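You operate a simulated robot arm through the tools that you are given. There is no shell and no other tool. Be economical: measure what you need, move in short steps, check, and stop when the job is done.

You run a simulated robot arm. Do the job below in one go: nothing can be reset, and whatever is moved stays where it is left.

TASK
Pull the slide out, swap the oval jig for the round jig and lock it down.
Fine: oval jig in the yellow frame; yellow knob left free, red lever left open.

Only the result counts: the job must be done as asked and must still hold three seconds after the hand-in. Knocking over, shifting, dropping, spilling or breaking anything else fails it.

THE ROBOT
A 7-joint arm with a two-finger parallel gripper, fixed in place. Base frame: the origin is at the foot of the arm, x ahead of it, y to its left, z up; the work surface is at about z = 0. Readings come in m, degrees, newtons and seconds.
With the tool pointing down near the work surface it reaches from about 0.24 to 0.62 m from the base axis. Its first joint turns from -66.0 to 66.0 degrees. Payload 2.6 kg.
Tool frame: the origin (TCP) lies between the finger pads and is the grasp point; the fingertips stand 0.03 m ahead of it; z points along the fingers, y is the line along which they close. Largest opening 0.094 m; finger width 0.028, thickness 0.01; the body of the gripper, 0.05 by 0.096 m, starts 0.055 m behind the TCP.
Orientation is that of the tool frame in the base frame, as [roll, pitch, yaw] about the fixed x, y, z axes, in that order (R = Rz(yaw) Ry(pitch) Rx(roll)). With the fingers straight down and closing along the base's y, the tool's x points along the base's -x, its y along +y and its z along -z.

THE INTERFACE
- The arm moves only by the tool play_rows. Its argument "increments" is a list of rows, each an object (a shift or turn left out is 0, a gripper value left out holds the last) with "grip": the opening, from 0 (shut) to 1 (fully open); "xyz": the shift along the tool's x, y, z in units of 40 mm (1.0 is 40 mm), a list of three; "rotation": the turn, a rotation vector about the tool's x, y, z in units of 4 degrees (1.0 is 4 degrees), a list of three. In form: [{"grip": grip, "xyz": [x, y, z], "rotation": [ax, ay, az]}, ...]. A call has 1 to 10 rows; each row shifts and turns the commanded pose from where the row before left it, along the tool's axes as they then stand. A call with a number of a shift or a turn outside -1 to 1 is refused whole. A row lasts 0.2 s, in which the tool goes at most 0.05 m and 8.6 degrees; a call with a longer step from one row to the next is refused whole, and so is a gripper value outside its range. Where a pose cannot be reached the arm comes as near as it can. A force on the tool above 70 N (or 10 N above the force at the start of the call, whichever is more), or a blocked arm, ends the call early, and 0.2 s more pass. The fingers move at their own pace (about 0.072 m/s each) and stop on an object; they squeeze with about 38 N. The grip force told is the motor's: it shows also when the fingers shut on nothing. Time passes only in rows, and 0.2 s behind the last, so rows that do not move let the fingers close. The reply holds the time, the measured pose of the TCP, the force on the tool along the base axes, the opening and the grip force, in the units named above and with some noise, with the torque about the TCP (base axes, N m) and any sound that the robot's microphone picked up.
- Cameras (640 x 400 px; columns grow to the right, rows downward): "scene" is fixed at [0.036, 0.4277, 0.569]; the picture's right is [-0.80, -0.60, 0.00], its down [-0.35, 0.46, -0.81] and it looks along [0.49, -0.65, -0.58] (base axes); focal length 344 px, centre (320, 200). "wrist" rides on the gripper at [0.076, 0.014, -0.102] in the tool frame; the picture's right is [-0.18, 0.98, 0.00], its down [-0.75, -0.14, -0.64] and it looks along [-0.63, -0.12, 0.77] (tool axes); focal length 243 px, centre (320, 200).
- get_image(camera): a new picture of that camera. The clock stands still meanwhile.
- pixel_to_xyz(camera, pixels): for up to 12 pixels [column, row] of the newest picture of that camera ("zoom" is the newest enlarged one), the place [x, y, z] in the base frame of the surface seen there, good to about 0.002 m, but the place of the scene camera against the robot may be out by one fixed shift of up to 0.012 m in any direction. The clock stands still meanwhile.
- close_up(camera, box): a new picture of the part [left, top, right, bottom] of that camera's present view, enlarged. The clock stands still meanwhile.
- hand_in(): hands the job in; it is judged then, once.

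Go step by step. Measure first, check grasps and placings, and put right what went wrong. The budget is 80 turns and 38 pictures, counting those below and the enlarged ones. Unless the task says otherwise, let go and move clear before handing in, and close with one line.

The tools are called after "Call:" as a command line: name --argument value ..., lists and objects as JSON in quotes. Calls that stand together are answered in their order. play_rows: Moves the arm, as the interface text tells. Its arguments: {"type":"object","properties":{"increments":{"type":"array","items":{"type":"object","properties":{"grip":{"type":"number"},"xyz":{"type":"array","items":{"type":"number"}},"rotation":{"type":"array","items":{"type":"number"}}}}}},"required":["increments"]} The other tools are called the same way: get_image (camera) takes a picture; pixel_to_xyz (camera, pixels) gives the place of the surface under pixels of a picture; close_up (camera, box) takes an enlarged picture of a part of a camera's view; hand_in () hands the job in.

At the start:

```text
clock: 0.0
tcp_pos: [0.3842, -0.2896, 0.2647]
ee_rot: [180.0, 0.0, -180.0]
ft_force: [-0.9, -0.5, -0.3]
torque: [0.0, 0.0, 0.01]
gripper_width: 0.0941
gripper_force: 0.0
```

scene: 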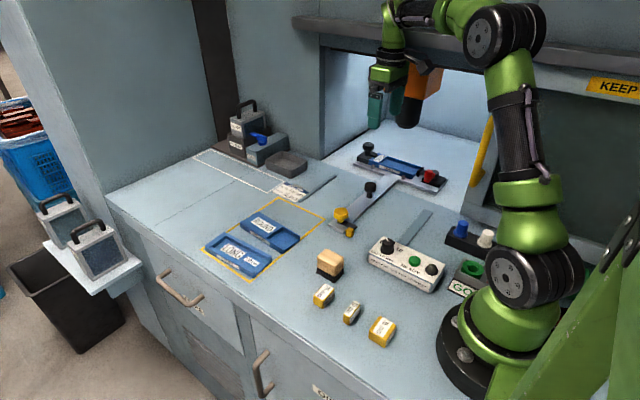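
wrist: 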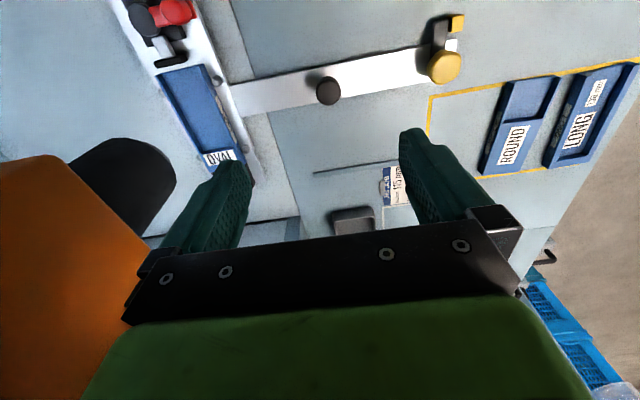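

The pictures show a slide rail with the oval jig on a carriage (scene px ~400,168), a black knob, a yellow knob and a red lever. The yellow frame holds the round and long jigs. I'll take enlarged views first.

Call:
close_up --camera "scene" --box '[310, 120, 470, 220]'

Call:
close_up --camera "scene" --box '[190, 180, 350, 280]'

Call:
close_up --camera "wrist" --box '[80, 0, 480, 250]'

```text
4.00 times, centred on (390, 170) of scene
```

zoom: 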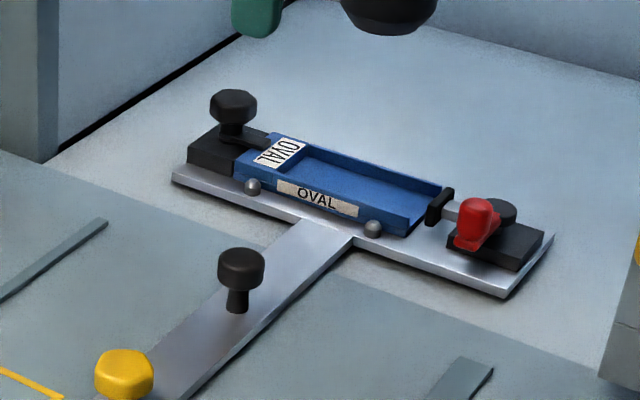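

```text
4.00 times, centred on (270, 230) of scene
```

zoom: 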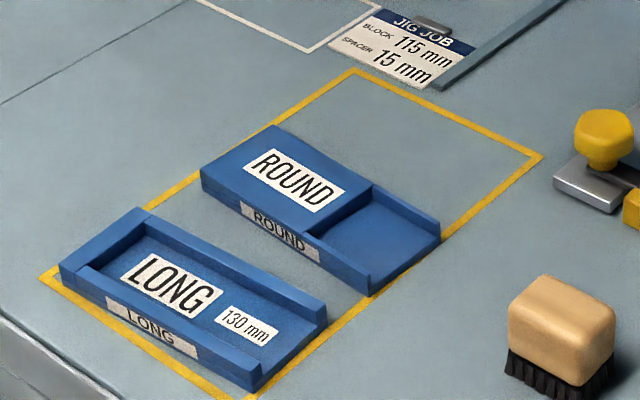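

```text
1.60 times, centred on (280, 125) of wrist
```

zoom: 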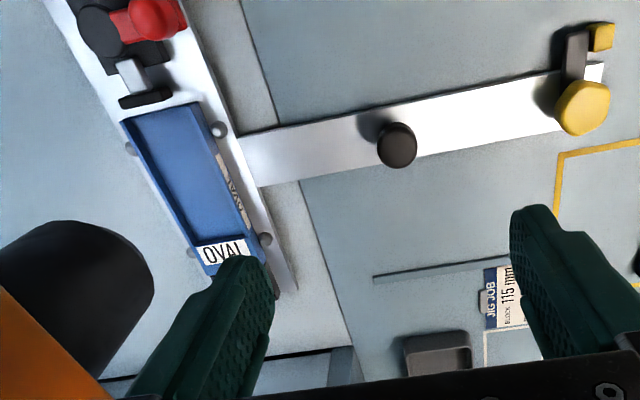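

The enlarged views show a swing strap with a black knob at the left end of the jig and a push clamp with a red lever at the right end. I'll look closely at the near end, the control boxes and each clamp.

Call:
close_up --camera "scene" --box '[350, 135, 398, 185]'

Call:
close_up --camera "scene" --box '[400, 150, 460, 200]'

Call:
close_up --camera "scene" --box '[310, 170, 510, 295]'

Call:
pixel_to_xyz --camera "scene" --pixels '[[368, 145], [370, 187], [345, 214], [430, 174], [400, 168], [283, 207], [270, 228], [240, 252], [325, 218], [280, 196], [205, 248], [250, 280]]'

```text
8.00 times, centred on (374, 160) of scene
```

zoom: 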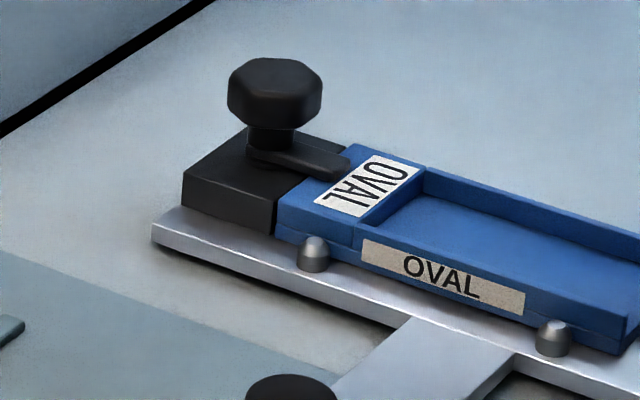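

```text
8.00 times, centred on (430, 175) of scene
```

zoom: 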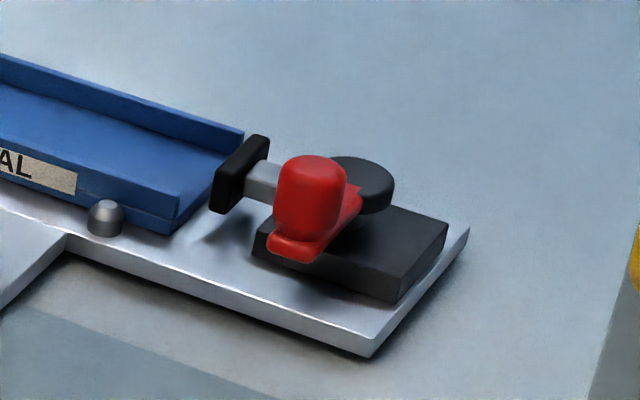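

```text
3.20 times, centred on (410, 232) of scene
```

zoom: 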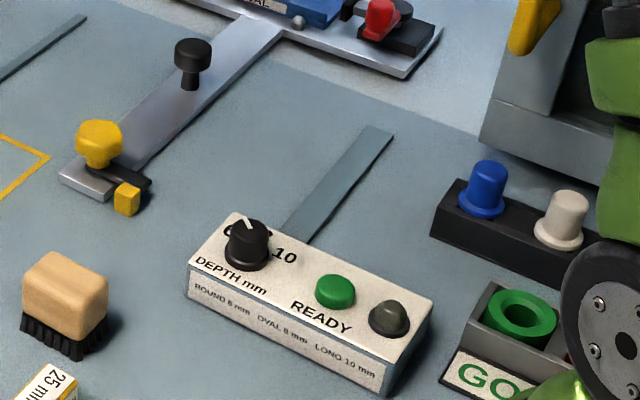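

```text
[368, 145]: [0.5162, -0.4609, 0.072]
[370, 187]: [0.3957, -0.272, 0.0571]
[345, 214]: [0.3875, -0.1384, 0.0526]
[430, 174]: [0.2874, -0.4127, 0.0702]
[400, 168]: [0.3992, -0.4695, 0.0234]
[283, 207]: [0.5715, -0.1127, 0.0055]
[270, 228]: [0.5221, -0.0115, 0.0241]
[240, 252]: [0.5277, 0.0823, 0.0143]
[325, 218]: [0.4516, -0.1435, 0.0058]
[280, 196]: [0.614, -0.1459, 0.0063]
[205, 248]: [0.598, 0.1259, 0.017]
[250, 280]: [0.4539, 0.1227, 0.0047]
```

The wrist camera isn't subject to the scene shift, so I'll measure the main parts through it: knob px (328,90), yellow knob (444,65), jig, lever and the round jig.

Call:
pixel_to_xyz --camera "wrist" --pixels '[[328, 90], [444, 65], [437, 30], [457, 23], [161, 77], [195, 68], [246, 165], [217, 80], [175, 10], [515, 143], [500, 130], [240, 100]]'

Call:
pixel_to_xyz --camera "scene" --pixels '[[370, 187], [345, 213], [342, 232], [330, 264], [323, 295], [407, 258], [283, 230], [258, 223], [264, 211], [241, 223], [300, 240], [282, 251]]'

```text
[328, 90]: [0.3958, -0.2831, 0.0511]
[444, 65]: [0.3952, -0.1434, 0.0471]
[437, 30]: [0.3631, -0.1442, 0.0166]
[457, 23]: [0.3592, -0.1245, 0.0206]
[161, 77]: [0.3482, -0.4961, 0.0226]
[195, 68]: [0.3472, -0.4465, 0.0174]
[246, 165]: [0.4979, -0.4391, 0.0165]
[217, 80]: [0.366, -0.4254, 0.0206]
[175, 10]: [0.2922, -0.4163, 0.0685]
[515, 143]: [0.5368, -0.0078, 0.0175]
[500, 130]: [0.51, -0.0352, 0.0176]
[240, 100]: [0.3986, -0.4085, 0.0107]
```

```text
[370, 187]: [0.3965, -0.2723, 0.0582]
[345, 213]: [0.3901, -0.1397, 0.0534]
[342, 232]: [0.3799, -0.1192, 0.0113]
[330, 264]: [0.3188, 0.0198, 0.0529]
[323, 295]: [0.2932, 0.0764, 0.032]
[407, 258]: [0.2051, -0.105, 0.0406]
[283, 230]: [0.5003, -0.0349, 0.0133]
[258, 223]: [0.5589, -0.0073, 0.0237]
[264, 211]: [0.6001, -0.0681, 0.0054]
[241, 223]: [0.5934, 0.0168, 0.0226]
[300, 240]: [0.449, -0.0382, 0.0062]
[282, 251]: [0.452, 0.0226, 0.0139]
```

The rail runs along y at x≈0.395, with the pull knob at (0.396,-0.283) and the yellow latch at (0.395,-0.143). I'll move back over the near end to see the latch from closer.

Call:
play_rows --increments '[{"grip": 1, "xyz": [0, 1, 0.3]}, {"xyz": [0, 1, 0.3]}, {"xyz": [0, 1, 0.3]}, {"xyz": [0, 0.5, 0.3]}]'

Call:
get_image --camera "wrist"

```text
clock: 1.0
tcp_pos: [0.385, -0.149, 0.2168]
ee_rot: [-180.0, 0.1, -180.0]
ft_force: [0.3, 0.5, -1.2]
torque: [-0.01, -0.03, 0.0]
gripper_width: 0.0936
gripper_force: 0.1
```

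```text
29 pictures are left
```

wrist: 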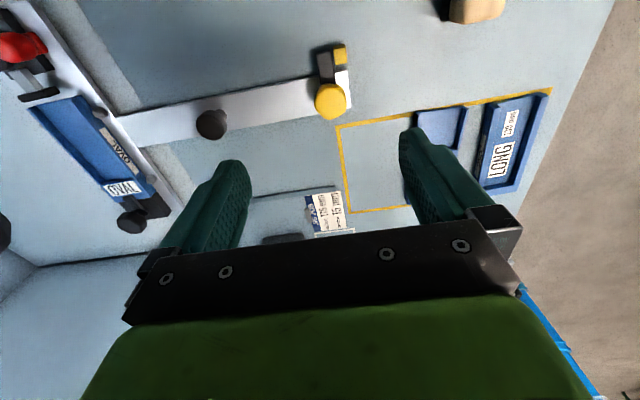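

Call:
close_up --camera "wrist" --box '[290, 30, 386, 90]'

Call:
pixel_to_xyz --camera "wrist" --pixels '[[211, 125], [330, 101], [130, 222], [340, 52], [325, 65], [455, 130], [465, 108], [423, 115], [345, 210], [345, 130], [500, 150], [338, 90]]'

```text
6.67 times, centred on (338, 60) of wrist
```

zoom: 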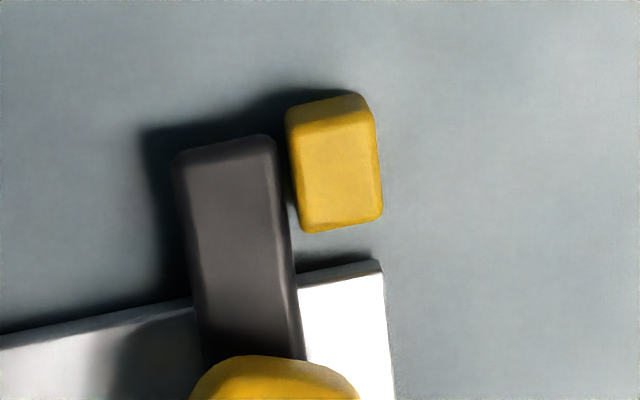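

```text
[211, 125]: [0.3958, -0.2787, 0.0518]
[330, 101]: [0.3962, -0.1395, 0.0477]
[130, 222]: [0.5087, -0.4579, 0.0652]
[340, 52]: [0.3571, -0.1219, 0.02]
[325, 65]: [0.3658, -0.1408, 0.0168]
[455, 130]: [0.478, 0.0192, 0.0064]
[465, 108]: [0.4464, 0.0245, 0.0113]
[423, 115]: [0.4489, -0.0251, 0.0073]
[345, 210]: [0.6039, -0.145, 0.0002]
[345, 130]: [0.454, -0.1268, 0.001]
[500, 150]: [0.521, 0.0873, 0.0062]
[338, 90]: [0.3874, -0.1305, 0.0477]
```

The yellow fixed block (zoom px 335,165) stands in front of the yellow knob's strap, so the slide is latched and I must turn the strap away first. I'll align over the yellow knob at (0.396,-0.139) while pre-turning the wrist.

Call:
play_rows --increments '[{"grip": 1, "xyz": [-0.275, 0.25, 0.25], "rotation": [0, 0, 1]}, {"xyz": [0, 0, 0.25], "rotation": [0, 0, 1]}, {"xyz": [0, 0, 0.25], "rotation": [0, 0, 1]}, {"xyz": [0, 0, 0.25], "rotation": [0, 0, 1]}, {"xyz": [0, 0, 0.25], "rotation": [0, 0, 1]}, {"xyz": [0, 0, 0.25], "rotation": [0, 0, 1]}, {"xyz": [0, 0, 0.25], "rotation": [0, 0, 1]}, {"xyz": [0, 0, 0.25], "rotation": [0, 0, 1]}, {"xyz": [0, 0, 0.25], "rotation": [0, 0, 1]}, {"xyz": [0, 0, 0.25], "rotation": [0, 0, 1]}]'

Call:
get_image --camera "wrist"

```text
clock: 3.2
tcp_pos: [0.3968, -0.1383, 0.1167]
ee_rot: [-180.0, 0.1, 140.0]
ft_force: [0.0, 0.3, -0.2]
torque: [-0.01, 0.0, 0.02]
gripper_width: 0.0939
gripper_force: 0.1
```

```text
27 pictures are left
```

wrist: 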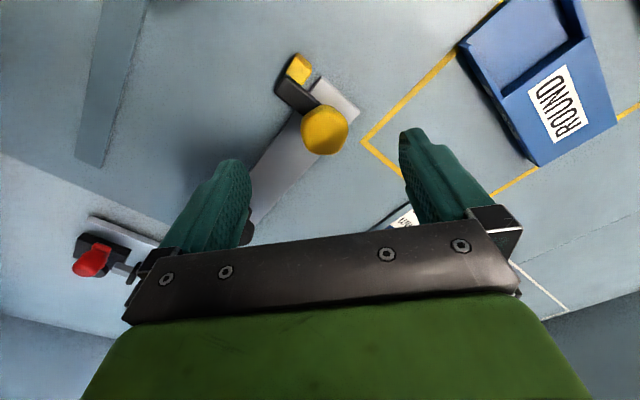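

The knob sits between the fingers at px (325,130). I'll measure its outline once more before going down.

Call:
pixel_to_xyz --camera "wrist" --pixels '[[325, 125], [304, 125], [345, 125], [325, 108], [325, 138], [325, 150], [293, 93], [300, 68], [265, 190], [350, 105]]'

```text
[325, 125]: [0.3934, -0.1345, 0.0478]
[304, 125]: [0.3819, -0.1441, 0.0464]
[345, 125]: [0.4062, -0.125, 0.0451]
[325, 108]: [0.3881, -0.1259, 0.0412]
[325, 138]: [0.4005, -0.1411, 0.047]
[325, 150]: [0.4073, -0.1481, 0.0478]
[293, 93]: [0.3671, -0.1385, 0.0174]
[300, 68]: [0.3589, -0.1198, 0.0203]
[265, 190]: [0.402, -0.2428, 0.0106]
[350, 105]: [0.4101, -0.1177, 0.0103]
```

The knob's centre is about (0.396,-0.137) with a 0.03 m diameter, well inside the opening. I'll go down to z≈0.054, which keeps the tips above the strap and block, and close.

Call:
play_rows --increments '[{"grip": 0.7, "xyz": [0, 0, 0.6]}, {"xyz": [0, 0, 0.6]}, {"xyz": [0, 0, 0.36]}, {"grip": 0}, {}, {}, {}]'

```text
clock: 4.8
tcp_pos: [0.3963, -0.1368, 0.0548]
ee_rot: [179.8, -0.1, 140.0]
ft_force: [18.5, 14.5, -14.2]
torque: [0.24, -0.45, 0.05]
gripper_width: 0.0372
gripper_force: 45.0
```

The fingers hold the knob at 0.037 m, with about 23 N sideways along the closing axis. I'll shift 1 mm to relieve it and turn counter-clockwise.

Call:
play_rows --increments '[{"xyz": [0, 0.03, 0]}, {"rotation": [0, 0, -1]}, {"rotation": [0, 0, -1]}, {"rotation": [0, 0, -1]}, {"rotation": [0, 0, -1]}, {"rotation": [0, 0, -1]}]'

```text
clock: 6.2
tcp_pos: [0.3952, -0.1384, 0.0548]
ee_rot: [179.9, 0.1, 160.1]
ft_force: [14.2, 9.9, -12.3]
torque: [0.35, -0.03, 0.04]
gripper_width: 0.0376
gripper_force: 44.8
```

The torque about z is small and the pose followed the command, so the knob is turning. I'll carry on.

Call:
play_rows --increments '[{"rotation": [0, 0, -1]}, {"rotation": [0, 0, -1]}, {"rotation": [0, 0, -1]}, {"rotation": [0, 0, -1]}, {"rotation": [0, 0, -1]}, {"rotation": [0, 0, -1]}, {"rotation": [0, 0, -1]}, {"rotation": [0, 0, -1]}]'

Call:
get_image --camera "scene"

```text
clock: 8.0
tcp_pos: [0.3958, -0.1397, 0.0555]
ee_rot: [-179.9, 0.1, -167.9]
ft_force: [2.7, -5.4, -6.6]
torque: [-0.29, -0.95, -0.03]
gripper_width: 0.0371
gripper_force: 45.1
```

```text
26 pictures are left
```

scene: 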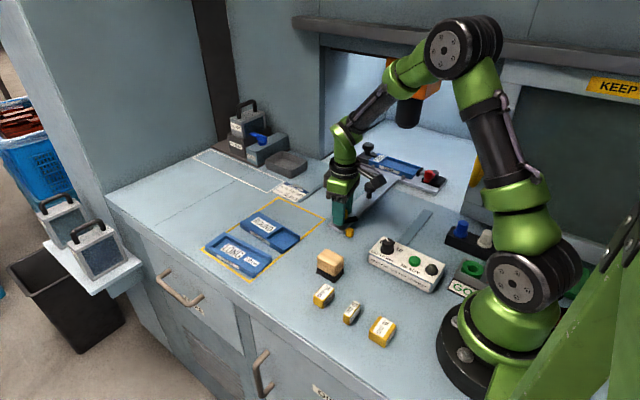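

The strap no longer shows beside the yellow block at px (350,232). I'll finish the quarter turn and look from the wrist.

Call:
play_rows --increments '[{"rotation": [0, 0, -1]}, {"rotation": [0, 0, -1]}, {"rotation": [0, 0, -1]}, {"rotation": [0, 0, -1]}, {"rotation": [0, 0, -1]}, {"rotation": [0, 0, -1]}, {"rotation": [0, 0, -1]}, {"rotation": [0, 0, -1]}, {"rotation": [0, 0, -1]}]'

Call:
get_image --camera "wrist"

```text
clock: 10.0
tcp_pos: [0.3965, -0.1389, 0.0543]
ee_rot: [-179.8, 0.1, -131.7]
ft_force: [20.7, -3.6, -14.1]
torque: [-0.2, -0.08, -0.05]
gripper_width: 0.0373
gripper_force: 45.0
```

```text
25 pictures are left
```

wrist: 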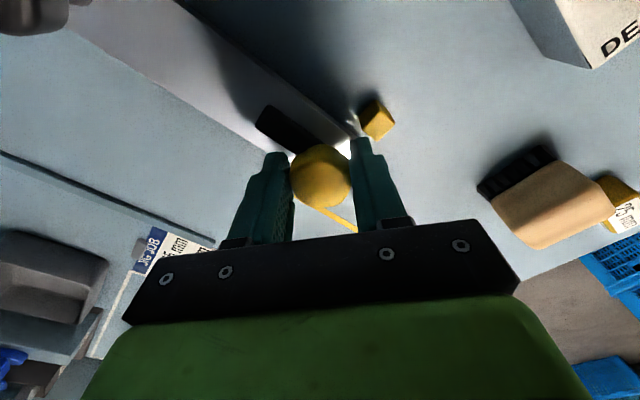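

The strap (px 285,125) now lies along the slide, clear of the yellow block. I'll let go, lift and head for the black pull knob with the fingers closing along y.

Call:
play_rows --increments '[{"grip": 0.7}, {}, {"xyz": [0, 0, -0.7]}, {"xyz": [0, 0, -0.7], "rotation": [0, 0, 1]}, {"rotation": [0, 0, 1]}, {"rotation": [0, 0, 1]}, {"rotation": [0, 0, 1]}, {"rotation": [0, 0, 1]}, {"rotation": [0, 0, 1]}, {"rotation": [0, 0, 1]}]'

Call:
play_rows --increments '[{"grip": 0.7, "rotation": [0, 0, 1]}, {"rotation": [0, 0, 1]}, {"rotation": [0, 0, 1]}, {"rotation": [0, 0, 1]}, {"rotation": [0, 0, 1]}, {"xyz": [0, -1, 0]}, {"xyz": [0, -1, 0]}, {"xyz": [0, -1, 0]}]'

Call:
get_image --camera "wrist"

```text
clock: 12.2
tcp_pos: [0.3966, -0.1383, 0.1096]
ee_rot: [-179.9, 0.1, -159.9]
ft_force: [0.4, 0.0, -0.7]
torque: [0.0, 0.0, 0.03]
gripper_width: 0.0658
gripper_force: 0.0
```

```text
clock: 14.0
tcp_pos: [0.3953, -0.2592, 0.1113]
ee_rot: [180.0, -0.1, -179.9]
ft_force: [-0.8, 0.0, -0.2]
torque: [-0.01, 0.07, 0.0]
gripper_width: 0.0657
gripper_force: 0.1
```

```text
24 pictures are left
```

wrist: 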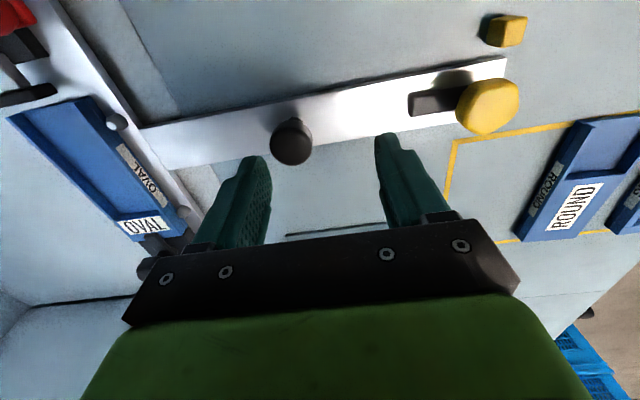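

Call:
pixel_to_xyz --camera "wrist" --pixels '[[271, 143], [313, 143], [291, 160], [291, 130], [291, 143], [500, 62], [340, 95]]'

Call:
close_up --camera "wrist" --box '[0, 0, 240, 250]'

```text
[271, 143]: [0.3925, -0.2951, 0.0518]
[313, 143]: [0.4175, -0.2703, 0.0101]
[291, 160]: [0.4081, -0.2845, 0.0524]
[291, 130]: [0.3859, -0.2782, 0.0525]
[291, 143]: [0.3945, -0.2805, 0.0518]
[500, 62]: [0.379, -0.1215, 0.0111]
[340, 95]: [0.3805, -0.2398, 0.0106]
```

```text
1.60 times, centred on (120, 125) of wrist
```

zoom: 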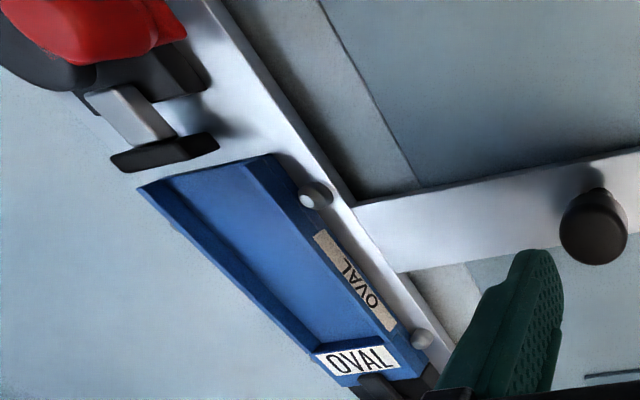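

The pull knob's centre is (0.396,-0.281) with its top at 0.052. The red clamp's pad is clear of the jig, so it is open already. I'll grip the pull knob now.

Call:
play_rows --increments '[{"grip": 0.7, "xyz": [0, -0.54, 0]}, {"xyz": [0, 0, 0.7]}, {"xyz": [0, 0, 0.7]}, {"grip": 0}, {}, {}, {}]'

Call:
play_rows --increments '[{"grip": 0, "xyz": [0, 0.25, 0]}, {"xyz": [0, 0.25, 0]}, {"xyz": [0, 0.25, 0]}, {"xyz": [0, 0.25, 0]}]'

```text
clock: 15.6
tcp_pos: [0.394, -0.2798, 0.0548]
ee_rot: [-179.9, 0.0, -180.0]
ft_force: [1.8, -4.9, -7.5]
torque: [-0.26, -0.73, -0.08]
gripper_width: 0.0316
gripper_force: 45.4
```

```text
clock: 16.6
tcp_pos: [0.3949, -0.2405, 0.054]
ee_rot: [-180.0, -0.1, -179.9]
ft_force: [-9.2, -0.3, 2.4]
torque: [0.16, 0.49, 0.22]
gripper_width: 0.0313
gripper_force: 45.1
```

The slide follows freely, 39 mm so far. I'll keep pulling until it meets its stop.

Call:
play_rows --increments '[{"grip": 0, "xyz": [0, 0.3, 0]}, {"xyz": [0, 0.3, 0]}, {"xyz": [0, 0.3, 0]}, {"xyz": [0, 0.3, 0]}, {"xyz": [0, 0.3, 0]}]'

Call:
get_image --camera "scene"

```text
clock: 17.8
tcp_pos: [0.3954, -0.1796, 0.0554]
ee_rot: [180.0, -0.1, 179.9]
ft_force: [-26.5, -0.6, 15.1]
torque: [-0.05, 0.72, 0.0]
gripper_width: 0.0315
gripper_force: 45.2
```

```text
22 pictures are left
```

scene: 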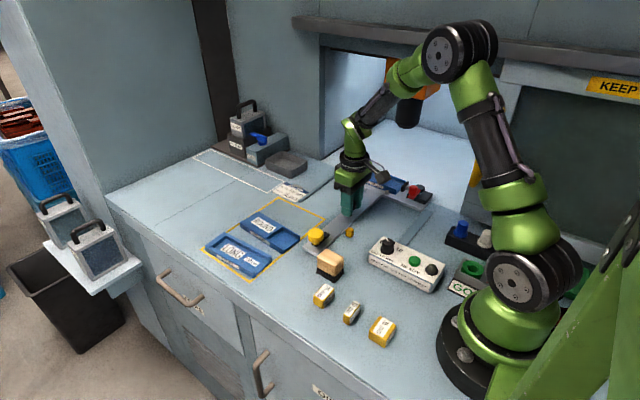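

The slide's end is nearing the brush at px (330,262), so I'll measure the clearance before pulling further.

Call:
pixel_to_xyz --camera "scene" --pixels '[[317, 271], [318, 262], [330, 253], [325, 252], [343, 262], [303, 250], [312, 258], [395, 237], [380, 240], [413, 242], [430, 213], [405, 243]]'

Call:
close_up --camera "scene" --box '[280, 160, 456, 290]'

```text
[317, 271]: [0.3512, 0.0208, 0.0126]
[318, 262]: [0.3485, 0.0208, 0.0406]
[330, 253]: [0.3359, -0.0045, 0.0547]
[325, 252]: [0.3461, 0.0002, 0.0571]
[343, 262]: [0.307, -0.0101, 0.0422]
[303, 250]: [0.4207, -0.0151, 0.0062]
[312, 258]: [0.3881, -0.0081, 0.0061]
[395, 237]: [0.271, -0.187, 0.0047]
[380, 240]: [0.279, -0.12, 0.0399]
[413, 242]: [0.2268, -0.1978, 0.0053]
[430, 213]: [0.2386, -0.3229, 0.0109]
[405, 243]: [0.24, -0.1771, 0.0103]
```

```text
3.08 times, centred on (368, 225) of scene
```

zoom: 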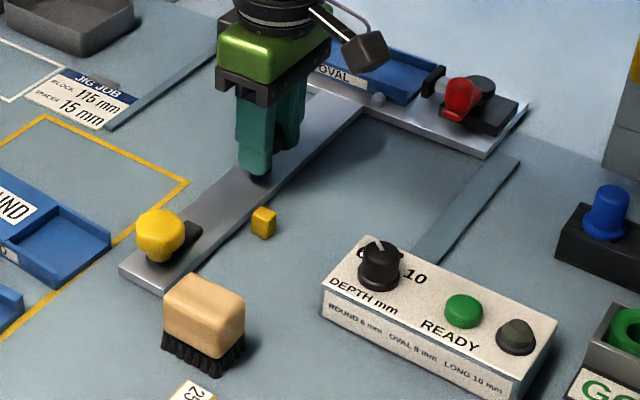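

The brush reaches x≈0.351 and the slide's edge is at 0.375, so there is 2 cm of room. I'll pull on in small steps to the stop.

Call:
play_rows --increments '[{"grip": 0, "xyz": [0, 0.2, 0]}, {"xyz": [0, 0.2, 0]}, {"xyz": [0, 0.2, 0]}, {"xyz": [0, 0.2, 0]}, {"xyz": [0, 0.2, 0]}]'

```text
clock: 19.0
tcp_pos: [0.396, -0.1383, 0.0541]
ee_rot: [179.9, -0.2, 179.9]
ft_force: [-21.8, -0.7, 8.3]
torque: [0.15, 0.91, -0.01]
gripper_width: 0.0316
gripper_force: 45.1
```

Call:
play_rows --increments '[{"grip": 0, "xyz": [0, 0.15, 0]}, {"xyz": [0, 0.15, 0]}, {"xyz": [0, 0.15, 0]}, {"xyz": [0, 0.15, 0]}]'

Call:
close_up --camera "scene" --box '[230, 140, 470, 290]'

```text
clock: 20.0
tcp_pos: [0.395, -0.1157, 0.0539]
ee_rot: [179.9, -0.1, -180.0]
ft_force: [-11.3, -1.2, -9.2]
torque: [0.12, 1.14, -0.13]
gripper_width: 0.0314
gripper_force: 45.2
```

```text
2.67 times, centred on (350, 215) of scene
```

zoom: 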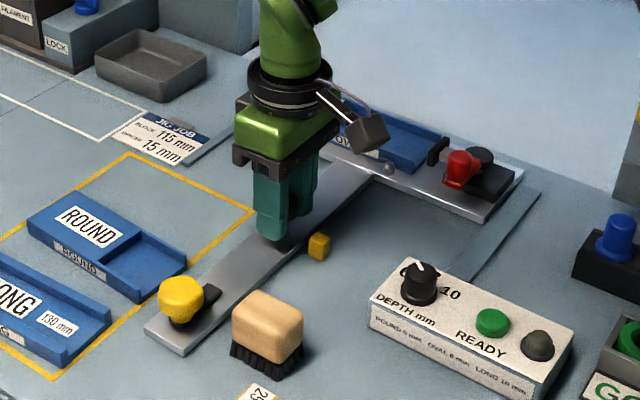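

It has moved 164 mm with no stop felt, and clearances still look fine. I'll go on in small steps.

Call:
play_rows --increments '[{"grip": 0, "xyz": [0, 0.15, 0]}, {"xyz": [0, 0.15, 0]}, {"xyz": [0, 0.15, 0]}, {"xyz": [0, 0.15, 0]}]'

```text
clock: 21.0
tcp_pos: [0.3938, -0.0917, 0.0544]
ee_rot: [180.0, -0.2, 180.0]
ft_force: [-7.5, -0.5, -15.0]
torque: [0.03, 0.96, -0.07]
gripper_width: 0.0314
gripper_force: 44.9
```

Call:
play_rows --increments '[{"grip": 0, "xyz": [0, 0.1, 0]}, {"xyz": [0, 0.1, 0]}, {"xyz": [0, 0.1, 0]}]'

Call:
get_image --camera "scene"

```text
clock: 21.8
tcp_pos: [0.3961, -0.08, 0.0553]
ee_rot: [180.0, -0.1, -179.9]
ft_force: [-6.2, -0.8, -20.3]
torque: [0.0, -0.31, 0.04]
gripper_width: 0.0316
gripper_force: 44.6
```

```text
19 pictures are left
```

scene: 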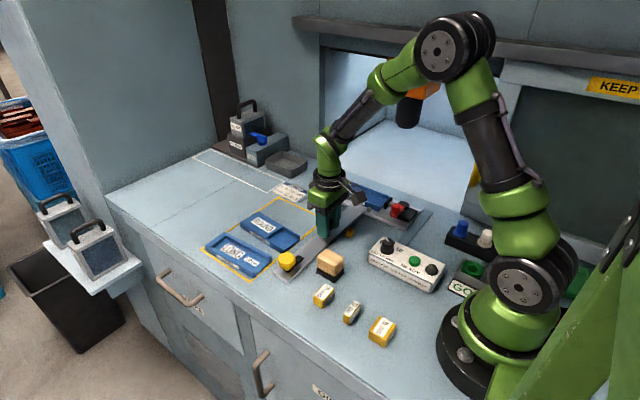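

The slide has moved 0.20 m. I'll try a little further to find the stop.

Call:
play_rows --increments '[{"grip": 0, "xyz": [0, 0.1, 0]}, {"xyz": [0, 0.1, 0]}, {"xyz": [0, 0.1, 0]}, {}]'

```text
clock: 22.8
tcp_pos: [0.3966, -0.0689, 0.0553]
ee_rot: [-179.9, 0.0, 179.9]
ft_force: [-3.0, -1.4, -22.5]
torque: [-0.12, 0.24, 0.0]
gripper_width: 0.0314
gripper_force: 45.4
```

Call:
close_up --camera "scene" --box '[330, 170, 458, 270]'

Call:
pixel_to_xyz --camera "scene" --pixels '[[413, 223], [400, 221], [418, 224], [385, 236], [405, 245], [375, 196], [412, 207], [401, 206]]'

```text
4.00 times, centred on (394, 220) of scene
```

zoom: 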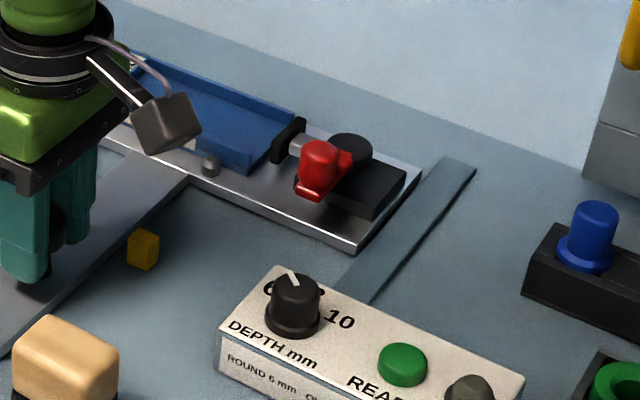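

```text
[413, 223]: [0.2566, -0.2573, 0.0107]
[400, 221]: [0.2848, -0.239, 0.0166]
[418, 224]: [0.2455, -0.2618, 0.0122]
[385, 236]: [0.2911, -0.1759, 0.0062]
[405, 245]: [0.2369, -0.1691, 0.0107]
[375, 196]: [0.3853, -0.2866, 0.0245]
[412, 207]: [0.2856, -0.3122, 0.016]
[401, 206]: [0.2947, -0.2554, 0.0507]
```

The carriage front edge is at y≈-0.24, still about 6 cm short of the box. I'll pull on gently.

Call:
play_rows --increments '[{"grip": 0, "xyz": [0, 0.1, 0]}, {"xyz": [0, 0.1, 0]}, {"xyz": [0, 0.1, 0]}, {"xyz": [0, 0.1, 0]}, {}]'

```text
clock: 24.0
tcp_pos: [0.3944, -0.0515, 0.0532]
ee_rot: [180.0, 0.0, 180.0]
ft_force: [-5.1, -0.8, -19.9]
torque: [-0.04, 0.6, -0.09]
gripper_width: 0.0315
gripper_force: 45.1
```

Call:
play_rows --increments '[{"grip": 0, "xyz": [0, 0.1, 0]}, {"xyz": [0, 0.1, 0]}, {"xyz": [0, 0.1, 0]}, {}]'

```text
clock: 25.0
tcp_pos: [0.3951, -0.0406, 0.0552]
ee_rot: [180.0, 0.0, -179.9]
ft_force: [-0.3, -0.2, -26.9]
torque: [-0.03, 0.0, -0.15]
gripper_width: 0.0316
gripper_force: 45.3
```

Call:
play_rows --increments '[{"grip": 0, "xyz": [0, 0.1, 0]}, {"xyz": [0, 0.1, 0]}, {"xyz": [0, 0.1, 0]}, {}]'

```text
clock: 26.0
tcp_pos: [0.3957, -0.0278, 0.0542]
ee_rot: [180.0, -0.1, -179.9]
ft_force: [-2.3, 1.8, -22.8]
torque: [0.04, 0.34, -0.14]
gripper_width: 0.0312
gripper_force: 44.6
```

Call:
close_up --camera "scene" --box '[270, 180, 430, 280]'

Call:
pixel_to_xyz --camera "scene" --pixels '[[402, 230], [395, 229], [385, 225], [375, 235], [400, 240], [388, 237]]'

```text
4.00 times, centred on (350, 230) of scene
```

zoom: 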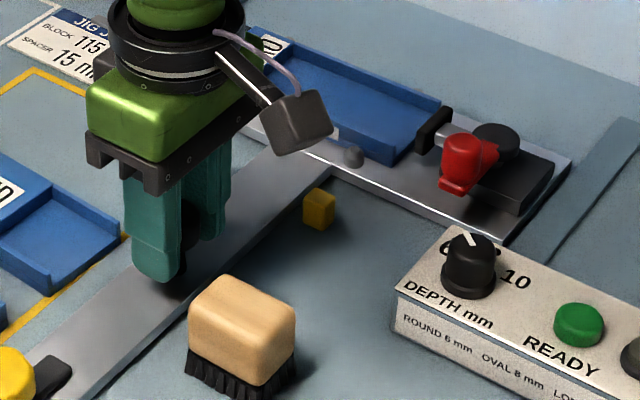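

```text
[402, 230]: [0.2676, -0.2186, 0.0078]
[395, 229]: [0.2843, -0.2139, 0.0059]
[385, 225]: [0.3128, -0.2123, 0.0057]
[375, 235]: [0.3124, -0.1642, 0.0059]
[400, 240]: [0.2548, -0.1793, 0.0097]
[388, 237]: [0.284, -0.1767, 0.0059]
```

There are still about 4 cm to the box. I'll pull another 12 mm.

Call:
play_rows --increments '[{"grip": 0, "xyz": [0, 0.1, 0]}, {"xyz": [0, 0.1, 0]}, {"xyz": [0, 0.1, 0]}, {}]'

```text
clock: 27.0
tcp_pos: [0.3949, -0.0186, 0.0552]
ee_rot: [-179.7, 0.0, 179.9]
ft_force: [-11.3, -20.8, -6.8]
torque: [-0.39, 0.48, 0.01]
gripper_width: 0.0312
gripper_force: 44.8
```

Fy is now -21 N, so the slide is at its end stop at about 0.26 m out. I'll let go, lift clear and look at the jig from above.

Call:
play_rows --increments '[{"grip": 0.8}, {}, {"xyz": [0, 0, -0.9]}, {"xyz": [0, 0, -0.9]}, {"xyz": [0, -0.5, -0.9]}, {"xyz": [0, -1, -0.9]}, {"xyz": [0, -1, -0.6]}, {"xyz": [0, -1, 0]}, {"xyz": [0, -0.5, 0]}]'

Call:
get_image --camera "wrist"

```text
refused: row 6 steps farther than a row can; nothing moved
```

```text
16 pictures are left
```

wrist: 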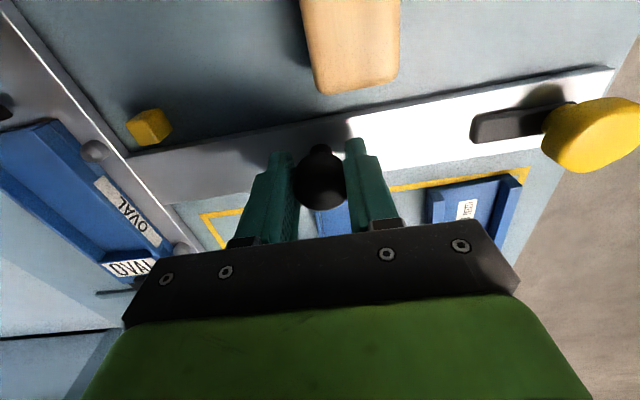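

The call was refused for an over-long step. I'll send it again with smaller rows.

Call:
play_rows --increments '[{"grip": 0.8}, {}, {"xyz": [0, 0, -0.9]}, {"xyz": [0, 0, -0.9]}, {"xyz": [0, -0.5, -0.9]}, {"xyz": [0, -0.8, -0.8]}, {"xyz": [0, -0.8, -0.7]}, {"xyz": [0, -1, 0]}, {"xyz": [-0.3, -0.6, 0]}]'

Call:
get_image --camera "wrist"

```text
clock: 29.0
tcp_pos: [0.4085, -0.166, 0.223]
ee_rot: [-180.0, 0.0, -180.0]
ft_force: [0.6, -0.3, -0.4]
torque: [-0.02, -0.03, -0.01]
gripper_width: 0.0752
gripper_force: 0.0
```

```text
15 pictures are left
```

wrist: 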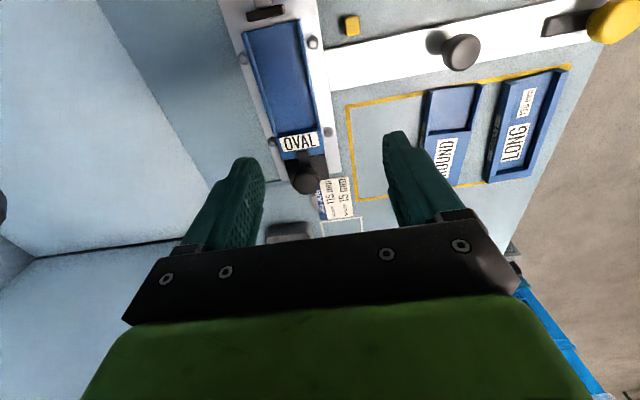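

Now the whole fixture is in view. I'll measure the clamp knob (304,178), the jig, the four pins and the jigs in the frame.

Call:
pixel_to_xyz --camera "wrist" --pixels '[[304, 178], [293, 178], [319, 178], [303, 155], [300, 142], [245, 33], [299, 20], [270, 158], [314, 150], [314, 43], [328, 132], [270, 70]]'

Call:
pixel_to_xyz --camera "wrist" --pixels '[[243, 58], [270, 143], [265, 13], [428, 92], [481, 85], [422, 125], [469, 130], [450, 105], [462, 165], [350, 108], [358, 195], [421, 97]]'

Call:
close_up --camera "wrist" --box '[230, 0, 350, 200]'

Call:
close_up --camera "wrist" --box '[340, 60, 580, 210]'

```text
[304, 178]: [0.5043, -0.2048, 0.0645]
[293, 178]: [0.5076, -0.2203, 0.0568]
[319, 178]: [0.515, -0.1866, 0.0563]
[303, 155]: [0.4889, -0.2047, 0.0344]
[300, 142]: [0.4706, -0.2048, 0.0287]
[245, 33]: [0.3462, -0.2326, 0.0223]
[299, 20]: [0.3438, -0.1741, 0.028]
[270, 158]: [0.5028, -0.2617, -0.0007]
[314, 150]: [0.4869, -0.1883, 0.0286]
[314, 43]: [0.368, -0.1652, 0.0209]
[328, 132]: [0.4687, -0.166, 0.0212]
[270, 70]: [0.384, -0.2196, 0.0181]
```

```text
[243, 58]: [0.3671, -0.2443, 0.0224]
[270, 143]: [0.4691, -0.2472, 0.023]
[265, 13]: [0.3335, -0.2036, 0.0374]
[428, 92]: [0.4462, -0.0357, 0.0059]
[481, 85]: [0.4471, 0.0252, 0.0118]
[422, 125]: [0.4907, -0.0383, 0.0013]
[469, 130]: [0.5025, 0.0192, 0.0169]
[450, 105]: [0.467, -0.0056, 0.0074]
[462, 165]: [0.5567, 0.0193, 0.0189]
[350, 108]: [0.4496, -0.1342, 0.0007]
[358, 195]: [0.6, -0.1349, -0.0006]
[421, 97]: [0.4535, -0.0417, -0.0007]
```

```text
2.00 times, centred on (290, 100) of wrist
```

zoom: 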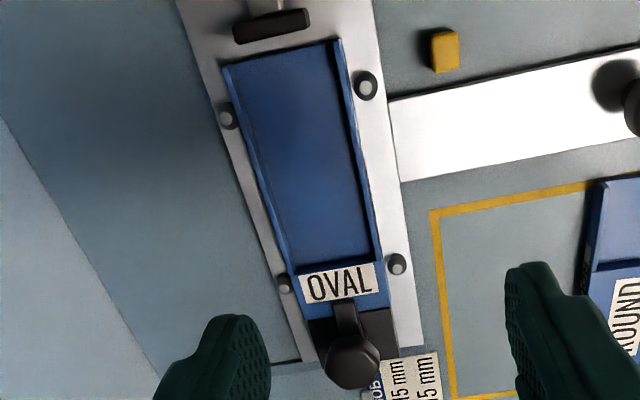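

```text
2.67 times, centred on (460, 135) of wrist
```

zoom: 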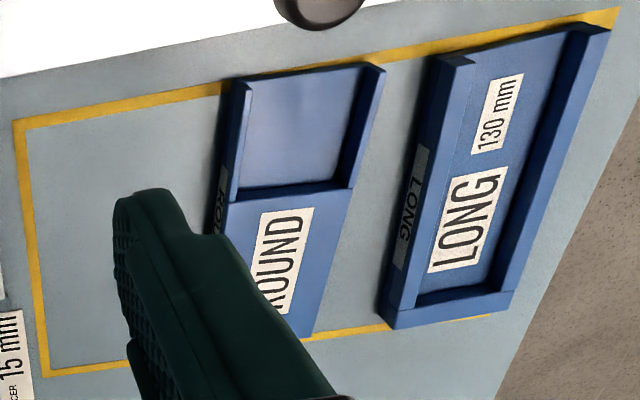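

The oval jig sits at x 0.343–0.49, y -0.235…-0.173, with its strap pointing -x over the label. The round jig has the same orientation at about (-0.103,-0.197) offset. I'll refine a few points.

Call:
pixel_to_xyz --camera "wrist" --pixels '[[304, 170], [304, 186], [304, 192], [241, 38], [298, 22], [282, 158], [320, 152], [243, 33], [276, 110], [311, 90], [456, 185], [460, 182]]'

Call:
pixel_to_xyz --camera "scene" --pixels '[[300, 239], [282, 250], [257, 212], [241, 223], [259, 211], [243, 230], [270, 228], [236, 252], [225, 233], [271, 262]]'

```text
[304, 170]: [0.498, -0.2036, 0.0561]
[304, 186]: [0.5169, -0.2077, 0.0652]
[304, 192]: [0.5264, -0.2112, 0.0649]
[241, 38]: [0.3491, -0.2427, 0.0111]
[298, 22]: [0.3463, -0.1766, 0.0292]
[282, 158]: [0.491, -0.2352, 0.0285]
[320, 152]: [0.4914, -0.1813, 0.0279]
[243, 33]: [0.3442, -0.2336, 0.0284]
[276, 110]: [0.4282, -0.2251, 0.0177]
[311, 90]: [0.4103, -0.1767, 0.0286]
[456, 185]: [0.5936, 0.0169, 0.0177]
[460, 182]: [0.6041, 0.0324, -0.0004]
```

```text
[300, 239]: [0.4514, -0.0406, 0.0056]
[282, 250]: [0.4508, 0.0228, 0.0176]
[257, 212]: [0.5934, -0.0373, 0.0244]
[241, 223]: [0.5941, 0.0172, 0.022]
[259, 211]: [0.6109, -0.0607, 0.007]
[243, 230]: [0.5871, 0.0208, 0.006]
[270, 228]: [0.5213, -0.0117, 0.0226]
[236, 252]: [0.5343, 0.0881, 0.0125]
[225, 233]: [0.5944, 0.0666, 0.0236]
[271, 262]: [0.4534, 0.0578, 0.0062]
```

The clamp knob's centre is about (0.511,-0.205) with its top at 0.065, and the carriage top is at about 0.0106. I'll move over the knob, pre-turning the wrist.

Call:
play_rows --increments '[{"grip": 0.75, "xyz": [-0.86, -0.32, 0.5]}, {"xyz": [-0.85, -0.32, 0.5]}, {"xyz": [-0.85, -0.33, 0.5]}, {"rotation": [0, 0, 1], "xyz": [0, 0, 0.4]}, {"rotation": [0, 0, 1], "xyz": [0, 0, 0.4]}, {"rotation": [0, 0, 1]}, {"rotation": [0, 0, 1]}, {"rotation": [0, 0, 1]}, {"rotation": [0, 0, 1]}, {"rotation": [0, 0, 1]}]'

Call:
play_rows --increments '[{"grip": 0.75, "rotation": [0, 0, 1]}, {"rotation": [0, 0, 1]}, {"rotation": [0, 0, 1]}, {}]'

Call:
get_image --camera "wrist"

```text
clock: 31.2
tcp_pos: [0.5104, -0.2032, 0.1303]
ee_rot: [179.9, 0.1, 152.0]
ft_force: [-0.7, -0.1, -0.6]
torque: [0.02, 0.02, -0.01]
gripper_width: 0.0704
gripper_force: 0.1
```

```text
clock: 32.2
tcp_pos: [0.5112, -0.2029, 0.1316]
ee_rot: [-180.0, -0.2, 140.0]
ft_force: [-0.5, 0.6, 0.0]
torque: [-0.01, 0.02, 0.01]
gripper_width: 0.0705
gripper_force: 0.1
```

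```text
12 pictures are left
```

wrist: 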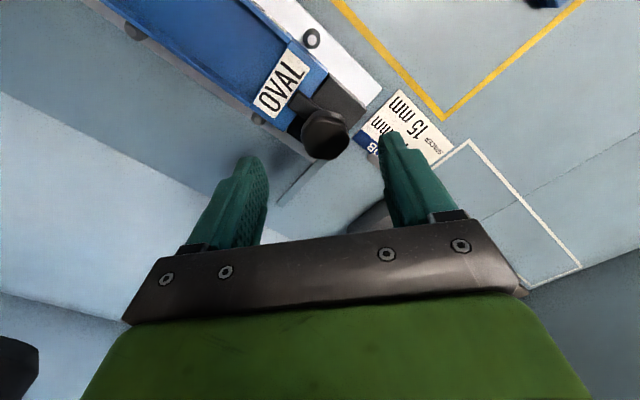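

Call:
pixel_to_xyz --camera "wrist" --pixels '[[325, 137], [302, 137], [349, 137], [325, 114], [325, 156], [318, 108], [335, 90]]'

```text
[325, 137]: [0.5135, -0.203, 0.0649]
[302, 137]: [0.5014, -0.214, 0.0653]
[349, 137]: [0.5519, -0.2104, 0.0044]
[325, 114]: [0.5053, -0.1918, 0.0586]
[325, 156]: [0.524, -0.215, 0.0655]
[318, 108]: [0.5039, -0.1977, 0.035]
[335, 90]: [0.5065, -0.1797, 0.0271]
```

The knob centre is about (0.513,-0.203), close under the TCP. I'll go down to z≈0.070 and grip.

Call:
play_rows --increments '[{"grip": 0.75, "xyz": [0, 0, 0.6]}, {"xyz": [0, 0, 0.6]}, {"xyz": [0, 0, 0.33]}, {"grip": 0}, {}, {}, {}]'

Call:
play_rows --increments '[{"grip": 0, "rotation": [0, 0, -1]}, {"rotation": [0, 0, -1]}, {"rotation": [0, 0, -1]}, {"rotation": [0, 0, -1]}]'

```text
clock: 33.8
tcp_pos: [0.5111, -0.2012, 0.0697]
ee_rot: [179.7, 0.0, 140.2]
ft_force: [17.3, 5.4, -8.2]
torque: [0.65, 0.15, 0.11]
gripper_width: 0.0374
gripper_force: 44.8
```

```text
clock: 34.8
tcp_pos: [0.5108, -0.202, 0.0686]
ee_rot: [-180.0, 0.1, 156.2]
ft_force: [15.5, 3.2, -9.4]
torque: [0.38, -0.02, 0.08]
gripper_width: 0.0373
gripper_force: 44.8
```

The knob turns without resistance. I'll continue the quarter turn.

Call:
play_rows --increments '[{"grip": 0, "rotation": [0, 0, -1]}, {"rotation": [0, 0, -1]}, {"rotation": [0, 0, -1]}, {"rotation": [0, 0, -1]}, {"rotation": [0, 0, -1]}, {"rotation": [0, 0, -1]}, {"rotation": [0, 0, -1]}, {"rotation": [0, 0, -1]}, {"rotation": [0, 0, -1]}]'

Call:
play_rows --increments '[{"grip": 0, "rotation": [0, 0, -1]}, {"rotation": [0, 0, -1]}, {"rotation": [0, 0, -1]}, {"rotation": [0, 0, -1]}, {"rotation": [0, 0, -1]}, {"rotation": [0, 0, -1]}, {"rotation": [0, 0, -1]}, {"rotation": [0, 0, -1]}, {"rotation": [0, 0, -1]}]'

Call:
get_image --camera "wrist"

```text
clock: 36.8
tcp_pos: [0.5092, -0.2063, 0.0704]
ee_rot: [-179.6, -0.1, -168.0]
ft_force: [4.4, -21.4, -13.6]
torque: [-0.35, 0.04, -0.14]
gripper_width: 0.0371
gripper_force: 45.3
```

```text
clock: 38.8
tcp_pos: [0.5113, -0.21, 0.0705]
ee_rot: [-178.8, -0.3, -131.7]
ft_force: [41.7, -39.2, -28.5]
torque: [-0.59, -0.27, -0.81]
gripper_width: 0.0372
gripper_force: 45.4
```

```text
11 pictures are left
```

wrist: 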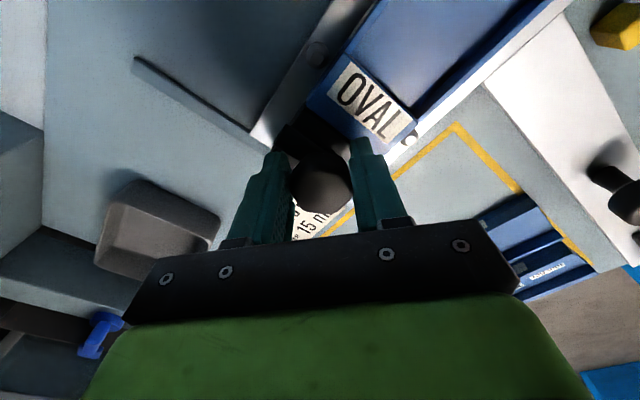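

The strap (px 290,140) now points off the jig toward -y and the OVAL label is clear. I'll let go, lift and turn back.

Call:
play_rows --increments '[{"grip": 0.85}, {}, {"xyz": [0, 0, -0.7]}, {"xyz": [0, 0, -0.7], "rotation": [0, 0, 1]}, {"rotation": [0, 0, 1]}, {"rotation": [0, 0, 1]}, {"rotation": [0, 0, 1]}, {"rotation": [0, 0, 1]}, {"rotation": [0, 0, 1]}, {"rotation": [0, 0, 1]}]'

Call:
play_rows --increments '[{"grip": 0.85, "rotation": [0, 0, 1]}, {"rotation": [0, 0, 1]}, {"rotation": [0, 0, 1]}, {"rotation": [0, 0, 1]}, {"rotation": [0, 0, 1]}, {"xyz": [0.7, 0, 0]}, {"xyz": [0.7, 0, 0]}, {"xyz": [0.7, 0, 0]}, {}]'

Call:
get_image --camera "wrist"

```text
clock: 41.0
tcp_pos: [0.5089, -0.2027, 0.1262]
ee_rot: [-179.9, 0.0, -160.1]
ft_force: [0.4, 0.9, 0.7]
torque: [0.0, -0.04, -0.02]
gripper_width: 0.08
gripper_force: 0.1
```

```text
clock: 43.0
tcp_pos: [0.4266, -0.2046, 0.1255]
ee_rot: [180.0, 0.1, 180.0]
ft_force: [0.2, -0.7, -0.3]
torque: [0.03, 0.01, -0.02]
gripper_width: 0.0798
gripper_force: 0.1
```

```text
10 pictures are left
```

wrist: 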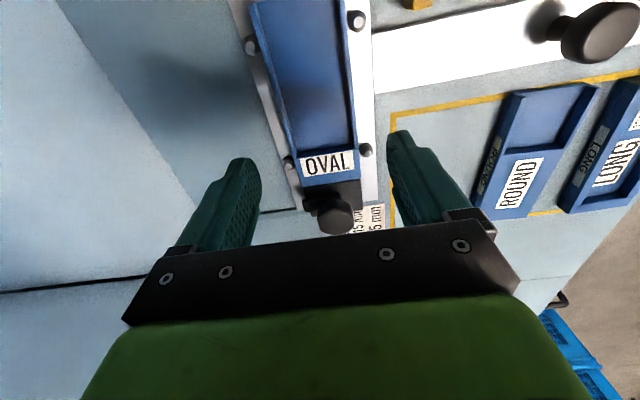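

The strap now lies off the jig at px (312,205). I'll measure the jig's sides and ends for the grasp, plus the round jig.

Call:
pixel_to_xyz --camera "wrist" --pixels '[[278, 90], [350, 90], [280, 80], [305, 184], [360, 172], [250, 45], [356, 21], [290, 163], [365, 151], [320, 105], [368, 100]]'

Call:
pixel_to_xyz --camera "wrist" --pixels '[[524, 215], [478, 205], [514, 92], [590, 85], [500, 140], [556, 145], [525, 150], [563, 200], [580, 160], [395, 120], [480, 190]]'

```text
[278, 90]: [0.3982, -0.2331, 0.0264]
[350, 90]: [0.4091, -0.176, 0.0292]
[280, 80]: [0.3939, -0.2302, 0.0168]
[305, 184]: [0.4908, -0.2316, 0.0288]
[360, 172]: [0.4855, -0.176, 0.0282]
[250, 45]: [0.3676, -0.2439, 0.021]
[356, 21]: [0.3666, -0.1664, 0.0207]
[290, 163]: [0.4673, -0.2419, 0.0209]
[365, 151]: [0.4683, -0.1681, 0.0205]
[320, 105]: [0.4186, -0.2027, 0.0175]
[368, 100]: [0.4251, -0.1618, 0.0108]
```

```text
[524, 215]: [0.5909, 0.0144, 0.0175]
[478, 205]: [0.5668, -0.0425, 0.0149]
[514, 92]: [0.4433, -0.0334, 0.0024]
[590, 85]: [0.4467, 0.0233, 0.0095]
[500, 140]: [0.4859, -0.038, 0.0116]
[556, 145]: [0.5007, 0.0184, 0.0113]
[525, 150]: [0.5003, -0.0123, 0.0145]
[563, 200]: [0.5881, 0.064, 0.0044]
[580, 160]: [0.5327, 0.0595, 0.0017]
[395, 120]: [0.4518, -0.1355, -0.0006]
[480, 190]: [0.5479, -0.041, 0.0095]
```

The oval jig spans y -0.234…-0.176, centred on the TCP, and the fingers fit between the pins at x 0.368 and 0.468. I'll go down to z≈0.044 and close.

Call:
play_rows --increments '[{"grip": 0.85, "xyz": [0, 0, 0.7]}, {"xyz": [0, 0, 0.7]}, {"xyz": [0, 0, 0.4]}, {"xyz": [0, 0, 0.24]}, {"grip": 0}, {}, {}]'

Call:
play_rows --increments '[{"grip": 0, "xyz": [0, 0, -0.2]}, {"xyz": [0, 0, -0.4]}, {"xyz": [0, 0, -0.6]}, {"xyz": [0, 0, -0.6]}, {}]'

Call:
get_image --camera "wrist"

```text
clock: 44.6
tcp_pos: [0.4267, -0.2031, 0.0447]
ee_rot: [180.0, 0.0, -180.0]
ft_force: [2.0, -2.4, 0.3]
torque: [-0.14, -0.04, -0.05]
gripper_width: 0.0617
gripper_force: 38.3
```

```text
clock: 45.8
tcp_pos: [0.4249, -0.2035, 0.1166]
ee_rot: [179.9, 0.0, -180.0]
ft_force: [0.2, 0.1, -4.1]
torque: [0.02, 0.01, 0.03]
gripper_width: 0.0618
gripper_force: 38.2
```

```text
9 pictures are left
```

wrist: 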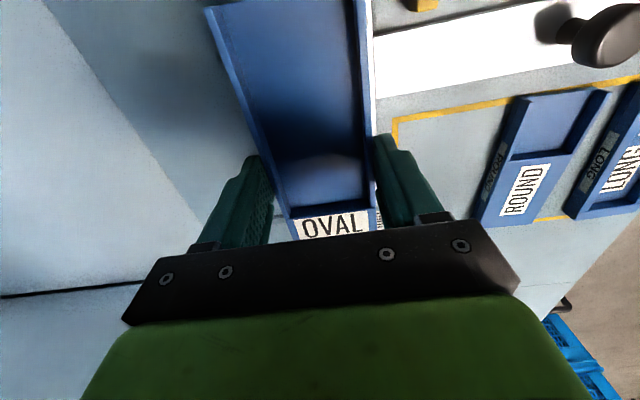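

The oval jig is held level at 0.0618 m. The free spot in the frame is between y -0.132 and the round jig at -0.041, so I'll set it with its centre near (0.525,-0.097).

Call:
play_rows --increments '[{"grip": 0, "xyz": [-0.68, 0.66, 0]}, {"xyz": [-0.68, 0.66, 0]}, {"xyz": [-0.68, 0.67, 0]}, {"xyz": [-0.69, 0.67, 0]}, {"xyz": [0, 0, 0.7]}, {"xyz": [0, 0, 0.7]}, {}]'

Call:
get_image --camera "scene"

Call:
pixel_to_xyz --camera "scene" --pixels '[[320, 217], [283, 197], [300, 239], [262, 211]]'

```text
clock: 47.4
tcp_pos: [0.535, -0.0966, 0.0602]
ee_rot: [179.9, -0.1, -180.0]
ft_force: [-1.3, -0.3, -2.7]
torque: [0.01, 0.01, 0.01]
gripper_width: 0.0616
gripper_force: 38.3
```

```text
8 pictures are left
```

scene: 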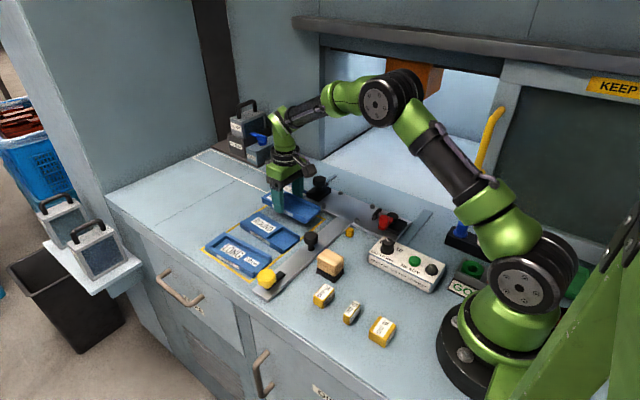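

```text
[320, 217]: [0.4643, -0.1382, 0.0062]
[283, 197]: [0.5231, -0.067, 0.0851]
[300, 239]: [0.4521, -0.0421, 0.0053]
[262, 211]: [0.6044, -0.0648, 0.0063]
```

The jig hangs over the free spot at px (293,207). I'll lower it to the table, open slightly and lift.

Call:
play_rows --increments '[{"grip": 0, "xyz": [0, 0, 0.35]}, {"xyz": [0, 0, 0.2]}, {"xyz": [0, 0, 0.11]}, {}]'

```text
clock: 48.4
tcp_pos: [0.5354, -0.0966, 0.0333]
ee_rot: [-180.0, 0.0, 179.9]
ft_force: [-0.5, -0.6, -2.1]
torque: [-0.03, -0.06, -0.03]
gripper_width: 0.062
gripper_force: 38.5
```

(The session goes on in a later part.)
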